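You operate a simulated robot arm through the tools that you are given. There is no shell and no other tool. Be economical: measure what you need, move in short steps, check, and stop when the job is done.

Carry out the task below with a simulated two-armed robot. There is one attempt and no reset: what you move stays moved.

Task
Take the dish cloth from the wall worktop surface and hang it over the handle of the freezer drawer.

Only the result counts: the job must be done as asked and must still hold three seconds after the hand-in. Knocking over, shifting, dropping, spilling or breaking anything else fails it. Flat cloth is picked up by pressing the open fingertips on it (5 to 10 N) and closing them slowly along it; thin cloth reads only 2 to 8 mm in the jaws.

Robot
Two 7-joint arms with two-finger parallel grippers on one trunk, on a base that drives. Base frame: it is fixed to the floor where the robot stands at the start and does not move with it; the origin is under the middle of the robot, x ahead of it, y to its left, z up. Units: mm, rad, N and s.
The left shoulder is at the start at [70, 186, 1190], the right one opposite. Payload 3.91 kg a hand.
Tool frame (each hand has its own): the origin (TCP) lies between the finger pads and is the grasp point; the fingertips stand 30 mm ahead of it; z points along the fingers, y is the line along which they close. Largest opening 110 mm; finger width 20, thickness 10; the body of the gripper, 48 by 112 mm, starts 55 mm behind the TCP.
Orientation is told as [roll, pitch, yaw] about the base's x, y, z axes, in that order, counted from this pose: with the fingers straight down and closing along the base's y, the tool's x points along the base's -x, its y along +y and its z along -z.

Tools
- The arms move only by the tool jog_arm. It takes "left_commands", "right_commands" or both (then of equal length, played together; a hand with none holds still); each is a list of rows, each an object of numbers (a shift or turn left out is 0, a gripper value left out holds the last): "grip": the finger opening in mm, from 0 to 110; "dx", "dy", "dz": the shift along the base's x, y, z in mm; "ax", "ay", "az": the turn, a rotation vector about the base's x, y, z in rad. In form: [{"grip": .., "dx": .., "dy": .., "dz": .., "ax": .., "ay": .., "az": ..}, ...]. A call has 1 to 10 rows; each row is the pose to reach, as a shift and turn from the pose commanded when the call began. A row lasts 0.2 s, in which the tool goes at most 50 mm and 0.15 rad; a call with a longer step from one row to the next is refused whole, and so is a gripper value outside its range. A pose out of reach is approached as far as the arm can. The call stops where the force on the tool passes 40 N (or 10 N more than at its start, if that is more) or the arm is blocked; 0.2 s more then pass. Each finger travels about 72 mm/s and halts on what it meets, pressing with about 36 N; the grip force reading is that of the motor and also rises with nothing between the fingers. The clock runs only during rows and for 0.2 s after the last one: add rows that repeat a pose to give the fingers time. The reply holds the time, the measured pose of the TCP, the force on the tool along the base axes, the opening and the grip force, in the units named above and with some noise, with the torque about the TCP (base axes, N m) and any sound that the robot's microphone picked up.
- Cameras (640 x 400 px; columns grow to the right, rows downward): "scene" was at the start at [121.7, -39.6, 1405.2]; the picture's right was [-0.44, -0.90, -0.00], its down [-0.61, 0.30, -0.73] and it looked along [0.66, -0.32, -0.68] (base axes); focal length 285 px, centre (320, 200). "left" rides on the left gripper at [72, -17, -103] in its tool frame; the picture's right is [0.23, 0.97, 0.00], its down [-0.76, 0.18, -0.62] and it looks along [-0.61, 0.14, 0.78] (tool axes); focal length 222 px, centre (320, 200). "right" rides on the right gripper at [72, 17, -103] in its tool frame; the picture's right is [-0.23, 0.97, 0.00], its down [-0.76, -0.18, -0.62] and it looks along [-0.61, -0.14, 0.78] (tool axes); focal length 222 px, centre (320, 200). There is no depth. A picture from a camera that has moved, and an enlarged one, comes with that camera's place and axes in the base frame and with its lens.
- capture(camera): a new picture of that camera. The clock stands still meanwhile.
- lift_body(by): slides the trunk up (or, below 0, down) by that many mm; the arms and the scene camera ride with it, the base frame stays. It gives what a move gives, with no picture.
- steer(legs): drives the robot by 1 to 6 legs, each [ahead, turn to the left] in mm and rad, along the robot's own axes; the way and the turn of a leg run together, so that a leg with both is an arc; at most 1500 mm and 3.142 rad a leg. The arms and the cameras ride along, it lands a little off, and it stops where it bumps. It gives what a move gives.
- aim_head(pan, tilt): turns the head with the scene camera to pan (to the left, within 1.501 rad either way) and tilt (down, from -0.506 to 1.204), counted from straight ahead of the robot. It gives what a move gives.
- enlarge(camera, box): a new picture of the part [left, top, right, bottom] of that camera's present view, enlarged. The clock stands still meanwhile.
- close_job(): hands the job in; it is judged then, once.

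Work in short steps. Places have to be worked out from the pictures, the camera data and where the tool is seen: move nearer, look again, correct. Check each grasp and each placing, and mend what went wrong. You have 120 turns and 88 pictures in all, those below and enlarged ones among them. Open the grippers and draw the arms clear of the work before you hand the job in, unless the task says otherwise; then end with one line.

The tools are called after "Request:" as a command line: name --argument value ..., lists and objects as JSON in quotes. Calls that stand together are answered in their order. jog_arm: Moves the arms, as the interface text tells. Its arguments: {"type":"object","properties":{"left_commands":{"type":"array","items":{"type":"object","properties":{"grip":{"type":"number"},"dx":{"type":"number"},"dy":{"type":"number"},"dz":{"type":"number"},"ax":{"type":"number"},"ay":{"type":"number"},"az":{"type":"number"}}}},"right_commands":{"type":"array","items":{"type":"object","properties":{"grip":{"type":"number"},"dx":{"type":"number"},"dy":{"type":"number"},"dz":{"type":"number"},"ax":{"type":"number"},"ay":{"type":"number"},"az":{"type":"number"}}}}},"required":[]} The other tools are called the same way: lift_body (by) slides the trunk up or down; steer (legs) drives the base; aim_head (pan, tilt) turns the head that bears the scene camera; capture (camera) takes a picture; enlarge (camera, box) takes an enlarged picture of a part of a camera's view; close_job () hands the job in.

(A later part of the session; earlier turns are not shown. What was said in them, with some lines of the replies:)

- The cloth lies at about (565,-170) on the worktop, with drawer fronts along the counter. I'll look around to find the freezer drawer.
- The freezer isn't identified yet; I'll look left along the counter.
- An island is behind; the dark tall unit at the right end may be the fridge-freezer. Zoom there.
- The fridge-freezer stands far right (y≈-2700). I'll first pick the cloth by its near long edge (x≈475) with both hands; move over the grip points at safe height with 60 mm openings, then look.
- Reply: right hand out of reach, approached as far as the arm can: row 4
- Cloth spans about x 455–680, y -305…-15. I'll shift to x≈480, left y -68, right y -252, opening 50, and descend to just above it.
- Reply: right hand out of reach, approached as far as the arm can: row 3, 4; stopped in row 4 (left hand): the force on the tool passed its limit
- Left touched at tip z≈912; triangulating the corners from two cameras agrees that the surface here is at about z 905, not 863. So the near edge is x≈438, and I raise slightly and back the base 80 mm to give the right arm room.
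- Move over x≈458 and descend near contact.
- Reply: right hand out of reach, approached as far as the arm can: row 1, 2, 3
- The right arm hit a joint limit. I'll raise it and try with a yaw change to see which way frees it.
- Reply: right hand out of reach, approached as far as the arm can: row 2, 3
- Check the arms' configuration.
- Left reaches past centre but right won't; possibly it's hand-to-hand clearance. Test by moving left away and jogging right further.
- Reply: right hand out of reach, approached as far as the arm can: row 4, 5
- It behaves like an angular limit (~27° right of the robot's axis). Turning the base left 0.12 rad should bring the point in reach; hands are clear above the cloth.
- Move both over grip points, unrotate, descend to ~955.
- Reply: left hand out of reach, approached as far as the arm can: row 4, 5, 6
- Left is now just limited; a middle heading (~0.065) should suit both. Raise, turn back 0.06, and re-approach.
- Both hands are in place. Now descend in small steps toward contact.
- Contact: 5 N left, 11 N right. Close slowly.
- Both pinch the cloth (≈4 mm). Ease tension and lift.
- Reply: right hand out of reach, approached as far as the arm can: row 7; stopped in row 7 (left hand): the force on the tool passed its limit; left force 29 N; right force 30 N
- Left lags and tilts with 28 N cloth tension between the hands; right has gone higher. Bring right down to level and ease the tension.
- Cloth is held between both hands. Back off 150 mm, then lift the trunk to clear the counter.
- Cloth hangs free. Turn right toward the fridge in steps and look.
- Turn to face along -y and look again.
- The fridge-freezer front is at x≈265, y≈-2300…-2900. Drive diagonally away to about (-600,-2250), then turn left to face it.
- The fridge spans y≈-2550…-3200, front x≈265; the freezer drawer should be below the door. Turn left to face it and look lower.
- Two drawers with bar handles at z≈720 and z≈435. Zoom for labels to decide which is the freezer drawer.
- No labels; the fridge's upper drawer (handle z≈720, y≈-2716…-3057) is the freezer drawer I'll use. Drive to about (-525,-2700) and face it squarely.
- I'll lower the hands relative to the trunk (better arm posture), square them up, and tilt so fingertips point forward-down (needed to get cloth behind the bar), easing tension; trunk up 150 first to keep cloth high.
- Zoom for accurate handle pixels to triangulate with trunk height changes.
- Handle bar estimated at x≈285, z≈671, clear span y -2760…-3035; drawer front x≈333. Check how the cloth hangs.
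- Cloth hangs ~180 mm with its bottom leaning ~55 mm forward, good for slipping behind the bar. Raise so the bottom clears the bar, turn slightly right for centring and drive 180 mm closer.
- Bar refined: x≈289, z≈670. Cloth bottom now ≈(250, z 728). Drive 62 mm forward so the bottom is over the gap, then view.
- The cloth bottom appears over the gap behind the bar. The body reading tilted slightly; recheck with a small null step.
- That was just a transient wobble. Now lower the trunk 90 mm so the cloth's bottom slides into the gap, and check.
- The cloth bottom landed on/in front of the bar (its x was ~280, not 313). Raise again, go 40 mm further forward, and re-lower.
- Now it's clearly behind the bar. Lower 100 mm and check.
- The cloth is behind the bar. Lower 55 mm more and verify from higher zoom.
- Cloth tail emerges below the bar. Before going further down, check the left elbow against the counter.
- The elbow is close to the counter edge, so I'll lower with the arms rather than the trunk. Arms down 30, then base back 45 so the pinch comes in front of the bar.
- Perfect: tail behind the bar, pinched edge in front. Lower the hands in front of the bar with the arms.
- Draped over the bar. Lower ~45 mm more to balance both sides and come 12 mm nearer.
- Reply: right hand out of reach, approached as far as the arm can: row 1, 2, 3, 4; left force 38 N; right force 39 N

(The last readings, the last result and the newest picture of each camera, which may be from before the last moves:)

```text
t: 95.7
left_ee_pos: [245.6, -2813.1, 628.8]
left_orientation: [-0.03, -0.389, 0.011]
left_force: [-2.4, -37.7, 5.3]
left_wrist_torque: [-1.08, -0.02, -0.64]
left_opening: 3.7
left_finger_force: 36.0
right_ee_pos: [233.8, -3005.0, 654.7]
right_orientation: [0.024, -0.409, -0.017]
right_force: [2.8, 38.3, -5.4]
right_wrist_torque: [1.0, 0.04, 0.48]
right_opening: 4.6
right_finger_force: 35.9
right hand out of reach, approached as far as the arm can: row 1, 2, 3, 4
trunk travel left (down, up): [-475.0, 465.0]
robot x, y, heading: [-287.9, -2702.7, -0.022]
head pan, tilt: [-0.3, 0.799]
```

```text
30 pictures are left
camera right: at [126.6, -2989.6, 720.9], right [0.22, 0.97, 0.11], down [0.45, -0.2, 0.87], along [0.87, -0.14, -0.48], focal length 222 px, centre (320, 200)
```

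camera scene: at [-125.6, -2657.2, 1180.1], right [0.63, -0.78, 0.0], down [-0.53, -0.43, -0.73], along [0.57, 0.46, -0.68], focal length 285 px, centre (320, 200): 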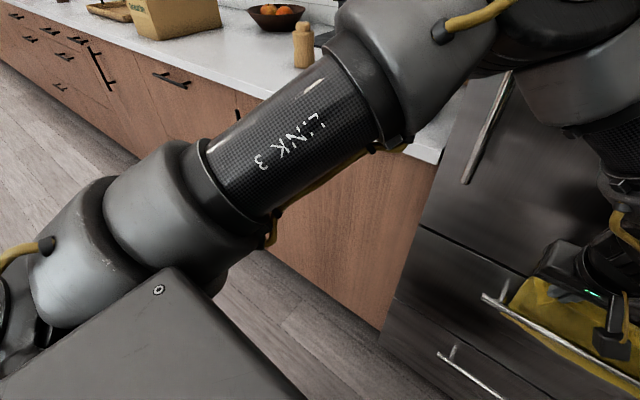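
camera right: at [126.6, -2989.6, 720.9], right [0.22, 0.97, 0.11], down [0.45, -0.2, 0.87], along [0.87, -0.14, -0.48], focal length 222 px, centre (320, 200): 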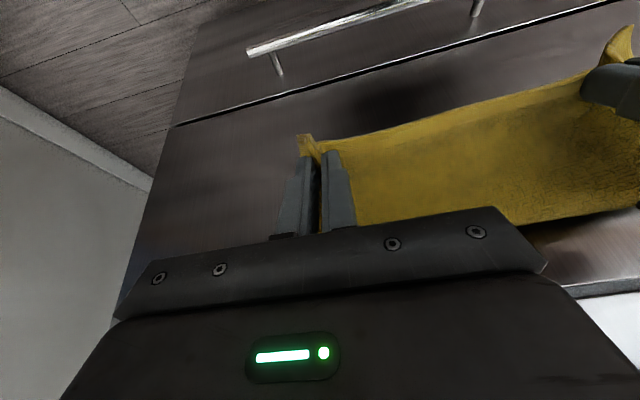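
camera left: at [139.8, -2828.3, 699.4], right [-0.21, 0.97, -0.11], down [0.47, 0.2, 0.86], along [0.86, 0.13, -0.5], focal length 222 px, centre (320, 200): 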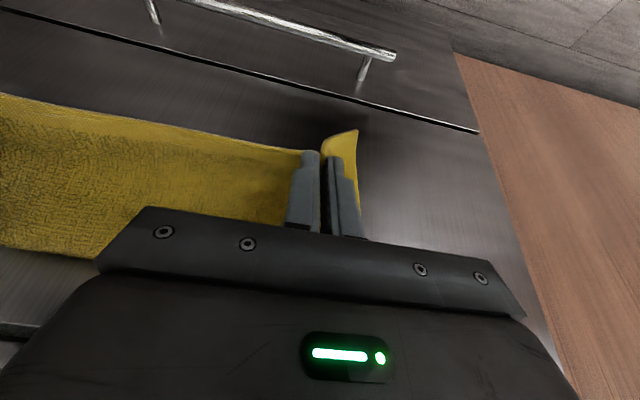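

Right hit its reach limit, stretching the cloth. Revert that step and instead lower the trunk 40 mm (elbow still above counter height).

Request:
jog_arm --left_commands '[{"dz": 22, "dx": -6, "dy": -2}, {"dz": 45, "dx": -12, "dy": -3}, {"dz": 45, "dx": -12, "dy": -3}]' --right_commands '[{"dz": 22, "dx": -6}, {"dz": 45, "dx": -12}, {"dz": 45, "dx": -12}]'

Request:
lift_body --by -45

Request:
steer --legs '[[12, 0]]'

Request:
capture --camera "right"

```text
t: 96.5
left_ee_pos: [232.5, -2815.3, 674.1]
left_orientation: [-0.029, -0.389, 0.01]
left_force: [-2.4, -35.0, 4.6]
left_wrist_torque: [-1.04, -0.01, -0.62]
left_opening: 3.7
left_finger_force: 35.7
right_ee_pos: [221.0, -3004.6, 700.0]
right_orientation: [0.022, -0.41, -0.019]
right_force: [3.2, 35.4, -6.2]
right_wrist_torque: [1.01, -0.03, 0.47]
right_opening: 4.6
right_finger_force: 35.8
trunk travel left (down, up): [-475.0, 465.0]
robot x, y, heading: [-286.4, -2707.5, -0.02]
head pan, tilt: [-0.3, 0.799]
```

```text
t: 97.4
left_ee_pos: [231.2, -2814.3, 627.9]
left_orientation: [-0.028, -0.39, 0.01]
left_force: [-2.6, -34.9, 5.2]
left_wrist_torque: [-0.97, 0.0, -0.62]
left_opening: 3.4
left_finger_force: 36.0
right_ee_pos: [221.8, -3004.9, 654.4]
right_orientation: [0.022, -0.411, -0.017]
right_force: [2.9, 35.5, -6.3]
right_wrist_torque: [0.99, -0.01, 0.44]
right_opening: 4.5
right_finger_force: 36.5
trunk travel left (down, up): [-430.0, 510.0]
robot x, y, heading: [-285.7, -2704.4, -0.023]
head pan, tilt: [-0.3, 0.799]
```

```text
t: 98.2
left_ee_pos: [243.0, -2814.7, 629.1]
left_orientation: [-0.028, -0.389, 0.012]
left_force: [-3.0, -34.5, 5.3]
left_wrist_torque: [-1.04, 0.02, -0.58]
left_opening: 3.9
left_finger_force: 36.0
right_ee_pos: [233.7, -3005.5, 655.4]
right_orientation: [0.024, -0.411, -0.017]
right_force: [2.2, 34.8, -4.8]
right_wrist_torque: [1.01, 0.05, 0.47]
right_opening: 4.7
right_finger_force: 35.9
trunk travel left (down, up): [-430.0, 510.0]
robot x, y, heading: [-275.1, -2707.8, -0.022]
head pan, tilt: [-0.3, 0.799]
```

```text
29 pictures are left
camera right: at [125.8, -2989.7, 721.3], right [0.22, 0.97, 0.11], down [0.45, -0.2, 0.87], along [0.87, -0.14, -0.48], focal length 222 px, centre (320, 200)
```

right: 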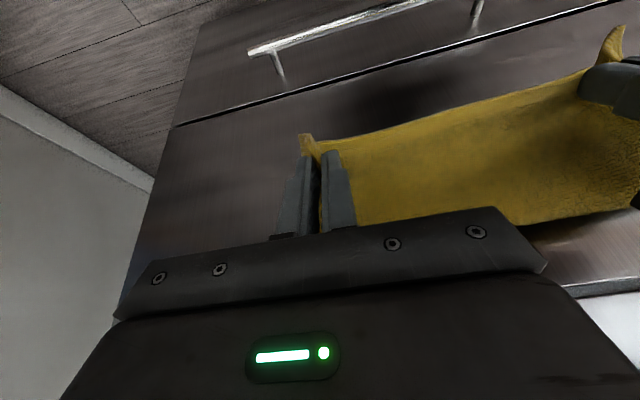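

Ease tension: right hand inward and down a bit.

Request:
jog_arm --right_commands '[{"dy": 6, "dz": -10}, {"dy": 13, "dz": -22}, {"dy": 13, "dz": -22}]'

Request:
capture --camera "right"

Request:
capture --camera "left"

Request:
enlarge --camera "scene" --box '[210, 140, 430, 275]'

```text
t: 99.0
left_ee_pos: [244.5, -2813.8, 628.9]
left_orientation: [-0.028, -0.39, 0.011]
left_force: [-0.6, -6.0, 0.3]
left_wrist_torque: [-0.18, 0.03, -0.12]
left_opening: 3.3
left_finger_force: 36.4
right_ee_pos: [233.4, -2993.0, 632.4]
right_orientation: [0.022, -0.41, -0.019]
right_force: [0.5, 5.6, -0.8]
right_wrist_torque: [0.18, 0.0, 0.0]
right_opening: 4.0
right_finger_force: 35.8
trunk travel left (down, up): [-430.0, 510.0]
robot x, y, heading: [-274.6, -2703.0, -0.022]
head pan, tilt: [-0.3, 0.799]
```

```text
28 pictures are left
camera right: at [124.7, -2978.3, 699.2], right [0.22, 0.97, 0.11], down [0.45, -0.2, 0.87], along [0.87, -0.14, -0.48], focal length 222 px, centre (320, 200)
```

right: 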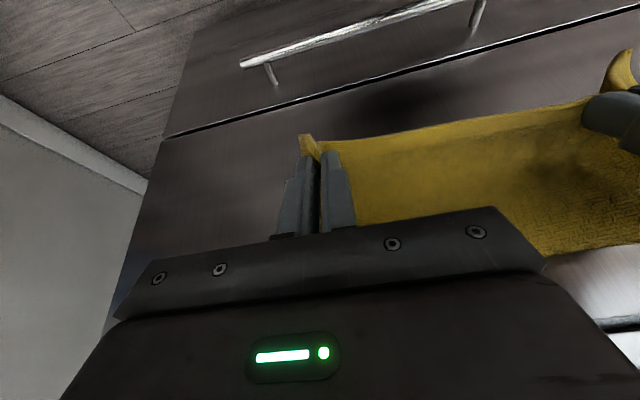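

```text
27 pictures are left
camera left: at [138.7, -2829.6, 698.4], right [-0.21, 0.97, -0.11], down [0.47, 0.2, 0.86], along [0.86, 0.13, -0.5], focal length 222 px, centre (320, 200)
```

left: 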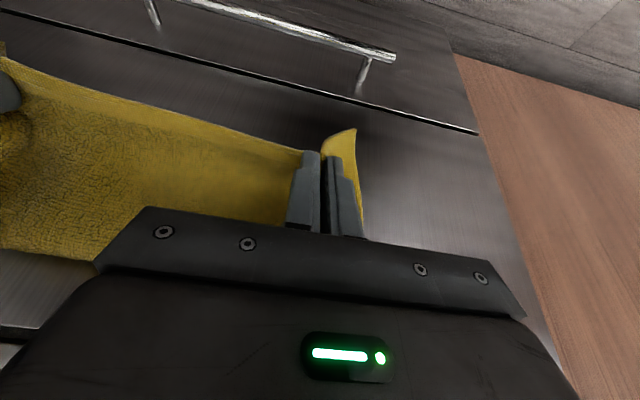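

```text
2.91 times, centred on (320, 208) of scene
camera zoom: at [-150.1, -2733.7, 1131.1], right [-0.32, -0.95, 0.0], down [-0.68, 0.23, -0.7], along [0.66, -0.22, -0.72], focal length 828 px, centre (320, 178)
```

zoom: 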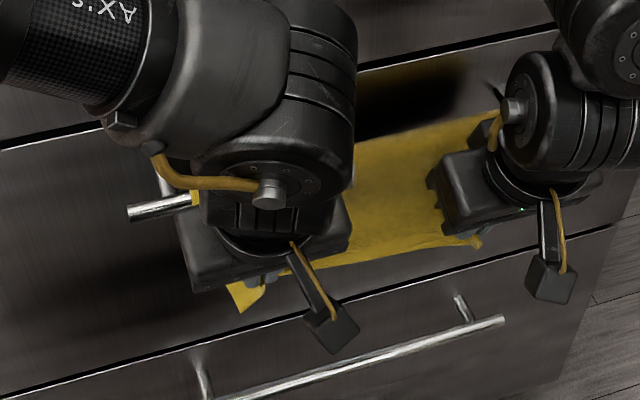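

Tension is low, cloth drapes about evenly (~95 mm front, ~100 mm back). Open both grippers.

Request:
jog_arm --left_commands '[{"grip": 12}, {"grip": 24}, {"grip": 36}, {"grip": 40}, {"grip": 40}]' --right_commands '[{"grip": 12}, {"grip": 24}, {"grip": 36}, {"grip": 40}, {"grip": 40}]'

Request:
capture --camera "right"

Request:
capture --camera "left"

```text
t: 100.2
left_ee_pos: [243.9, -2814.3, 628.6]
left_orientation: [-0.027, -0.39, 0.011]
left_force: [-0.6, 0.7, -0.1]
left_wrist_torque: [0.0, 0.02, 0.01]
left_opening: 40.0
left_finger_force: 0.1
right_ee_pos: [232.1, -2994.9, 632.5]
right_orientation: [0.023, -0.409, -0.018]
right_force: [-0.3, 0.4, -0.6]
right_wrist_torque: [0.02, 0.0, -0.02]
right_opening: 40.2
right_finger_force: 0.1
trunk travel left (down, up): [-430.0, 510.0]
robot x, y, heading: [-277.4, -2705.8, -0.024]
head pan, tilt: [-0.3, 0.799]
```

```text
25 pictures are left
camera right: at [124.7, -2978.3, 699.2], right [0.22, 0.97, 0.11], down [0.45, -0.2, 0.87], along [0.87, -0.14, -0.48], focal length 222 px, centre (320, 200)
```

right: 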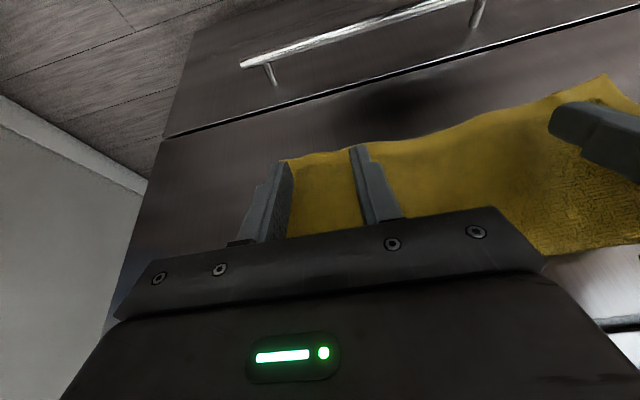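

```text
24 pictures are left
camera left: at [138.7, -2829.8, 698.5], right [-0.21, 0.97, -0.11], down [0.47, 0.2, 0.86], along [0.86, 0.13, -0.5], focal length 222 px, centre (320, 200)
```

left: 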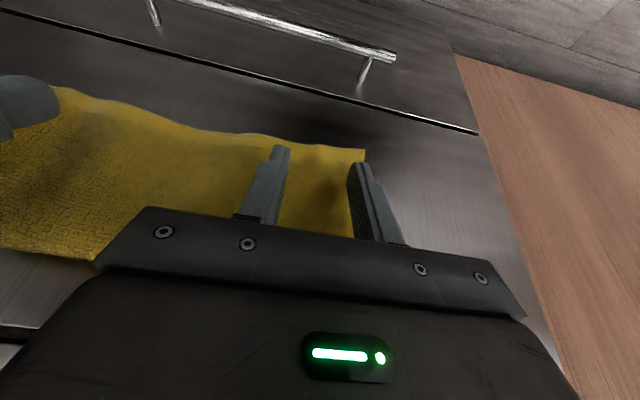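

Released cleanly. Drive back 300 mm and check that it hangs.

Request:
steer --legs '[[-300, 0]]'

Request:
aim_head --pan -0.2 --tilt 0.6

Request:
capture --camera "scene"

Request:
capture --camera "left"

```text
t: 102.2
left_ee_pos: [-66.6, -2807.5, 628.5]
left_orientation: [-0.027, -0.39, 0.013]
left_force: [0.7, 0.7, 0.0]
left_wrist_torque: [0.0, 0.0, -0.01]
left_opening: 39.7
left_finger_force: 0.0
right_ee_pos: [-78.6, -2986.4, 632.4]
right_orientation: [0.024, -0.412, -0.019]
right_force: [0.8, 0.4, 0.6]
right_wrist_torque: [0.01, -0.04, 0.02]
right_opening: 39.9
right_finger_force: 0.1
trunk travel left (down, up): [-430.0, 510.0]
robot x, y, heading: [-582.7, -2699.2, -0.021]
head pan, tilt: [-0.3, 0.799]
```

```text
t: 103.0
left_ee_pos: [-66.2, -2808.0, 628.4]
left_orientation: [-0.028, -0.389, 0.012]
left_force: [-0.6, -1.4, -0.9]
left_wrist_torque: [-0.04, 0.02, 0.0]
left_opening: 40.1
left_finger_force: 0.2
right_ee_pos: [-77.9, -2987.3, 631.9]
right_orientation: [0.023, -0.412, -0.018]
right_force: [0.1, 0.1, -0.3]
right_wrist_torque: [0.0, 0.0, -0.03]
right_opening: 39.7
right_finger_force: 0.1
trunk travel left (down, up): [-430.0, 510.0]
robot x, y, heading: [-585.5, -2695.3, -0.021]
head pan, tilt: [-0.201, 0.6]
```

```text
23 pictures are left
camera scene: at [-451.0, -2721.1, 1147.9], right [-0.22, -0.98, 0.0], down [-0.55, 0.12, -0.82], along [0.8, -0.18, -0.57], focal length 285 px, centre (320, 200)
```

scene: 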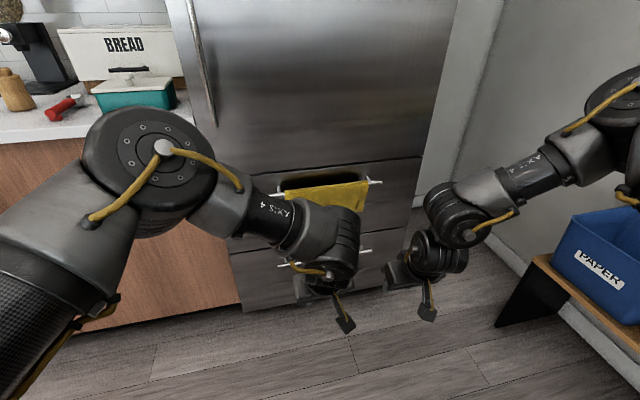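

```text
22 pictures are left
camera left: at [-171.9, -2822.8, 698.4], right [-0.21, 0.97, -0.11], down [0.47, 0.2, 0.86], along [0.86, 0.13, -0.5], focal length 222 px, centre (320, 200)
```

left: 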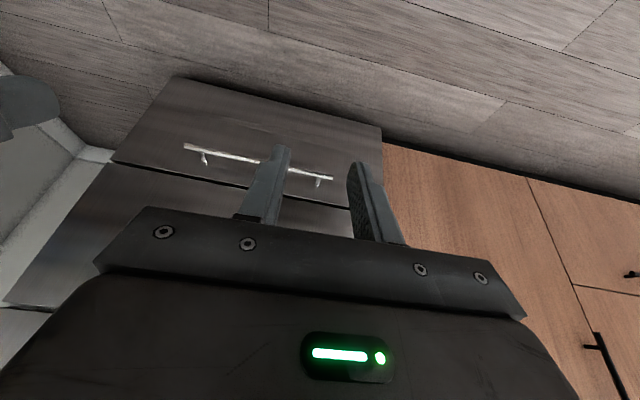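

It hangs on the upper handle. Zoom to confirm both sides are draped and that it's stable.

Request:
enlarge --camera "scene" --box '[220, 140, 420, 265]'

Request:
lift_body --by 250

Request:
enlarge --camera "scene" --box '[220, 180, 420, 305]'

```text
3.20 times, centred on (320, 202) of scene
camera zoom: at [-451.0, -2721.1, 1147.9], right [-0.22, -0.98, 0.0], down [-0.55, 0.12, -0.82], along [0.8, -0.18, -0.57], focal length 911 px, centre (320, 192)
```

zoom: 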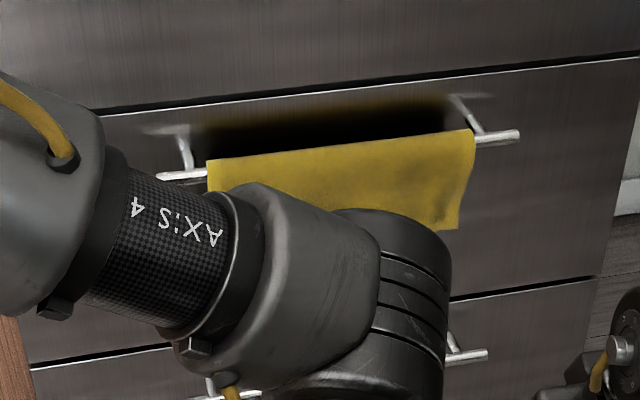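

```text
t: 105.6
left_ee_pos: [-66.6, -2807.2, 878.5]
left_orientation: [-0.028, -0.387, 0.013]
left_force: [-0.2, 0.5, 0.0]
left_wrist_torque: [0.01, 0.01, 0.02]
left_opening: 40.1
left_finger_force: 0.0
right_ee_pos: [-78.1, -2987.4, 881.6]
right_orientation: [0.023, -0.411, -0.018]
right_force: [0.2, 0.4, -0.7]
right_wrist_torque: [-0.01, -0.01, -0.01]
right_opening: 40.2
right_finger_force: 0.1
trunk travel left (down, up): [-680.0, 260.0]
robot x, y, heading: [-585.4, -2699.1, -0.019]
head pan, tilt: [-0.201, 0.6]
```

```text
3.20 times, centred on (320, 242) of scene
camera zoom: at [-450.8, -2721.1, 1397.9], right [-0.22, -0.98, 0.0], down [-0.55, 0.12, -0.82], along [0.8, -0.18, -0.57], focal length 911 px, centre (320, 64)
```

zoom: 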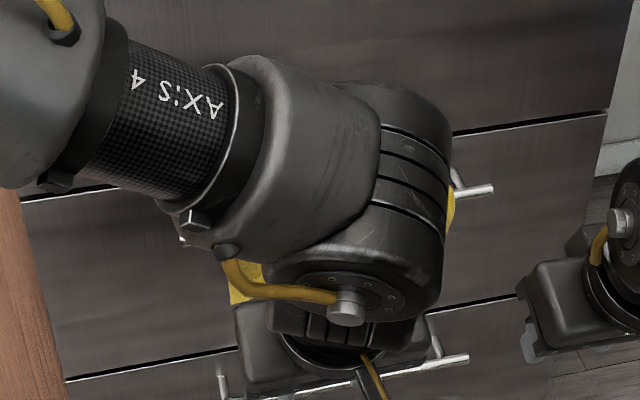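

Draped neatly over the bar. Open the grippers fully, and take a last look for stability.

Request:
jog_arm --left_commands '[{"grip": 100}, {"dy": 40, "dx": -20}, {"dy": 80, "dx": -40}, {"dy": 120, "dx": -50}, {"dy": 160, "dx": -50}, {"dy": 160, "dx": -50}]' --right_commands '[{"grip": 100}, {}, {}, {}, {}, {}]'

Request:
enlarge --camera "scene" --box '[220, 180, 420, 305]'

```text
t: 107.0
left_ee_pos: [-117.0, -2649.6, 880.3]
left_orientation: [-0.027, -0.389, 0.013]
left_force: [-0.1, 0.2, -0.3]
left_wrist_torque: [0.04, 0.0, 0.02]
left_opening: 99.8
left_finger_force: 0.0
right_ee_pos: [-76.5, -2988.2, 882.0]
right_orientation: [0.025, -0.41, -0.017]
right_force: [0.5, 0.0, -0.1]
right_wrist_torque: [0.05, 0.01, -0.03]
right_opening: 100.2
right_finger_force: 0.0
trunk travel left (down, up): [-680.0, 260.0]
robot x, y, heading: [-582.8, -2696.8, -0.013]
head pan, tilt: [-0.201, 0.6]
```

```text
3.20 times, centred on (320, 242) of scene
camera zoom: at [-451.3, -2723.0, 1397.9], right [-0.22, -0.98, 0.0], down [-0.55, 0.13, -0.82], along [0.81, -0.18, -0.57], focal length 911 px, centre (320, 64)
```

zoom: 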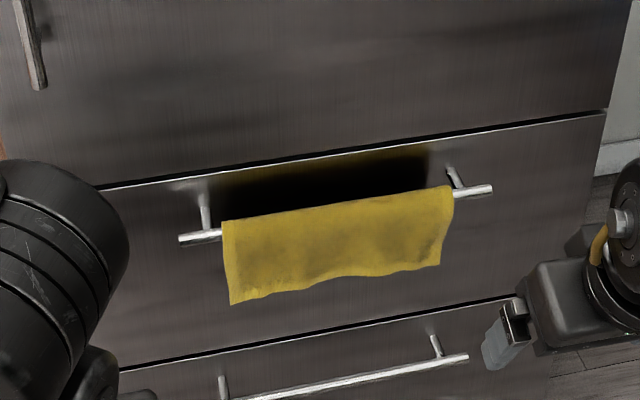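

The cloth hangs stably over the freezer drawer handle and both hands are clear; handing in.

Request:
close_job

```text
The job is handed in.
```

The dish cloth is hanging over the handle of the fridge-freezer's upper drawer; both drawers were unlabelled, so I took the upper one to be the freezer drawer. The grippers are open, both arms are clear, and nothing else appeared to have been moved.
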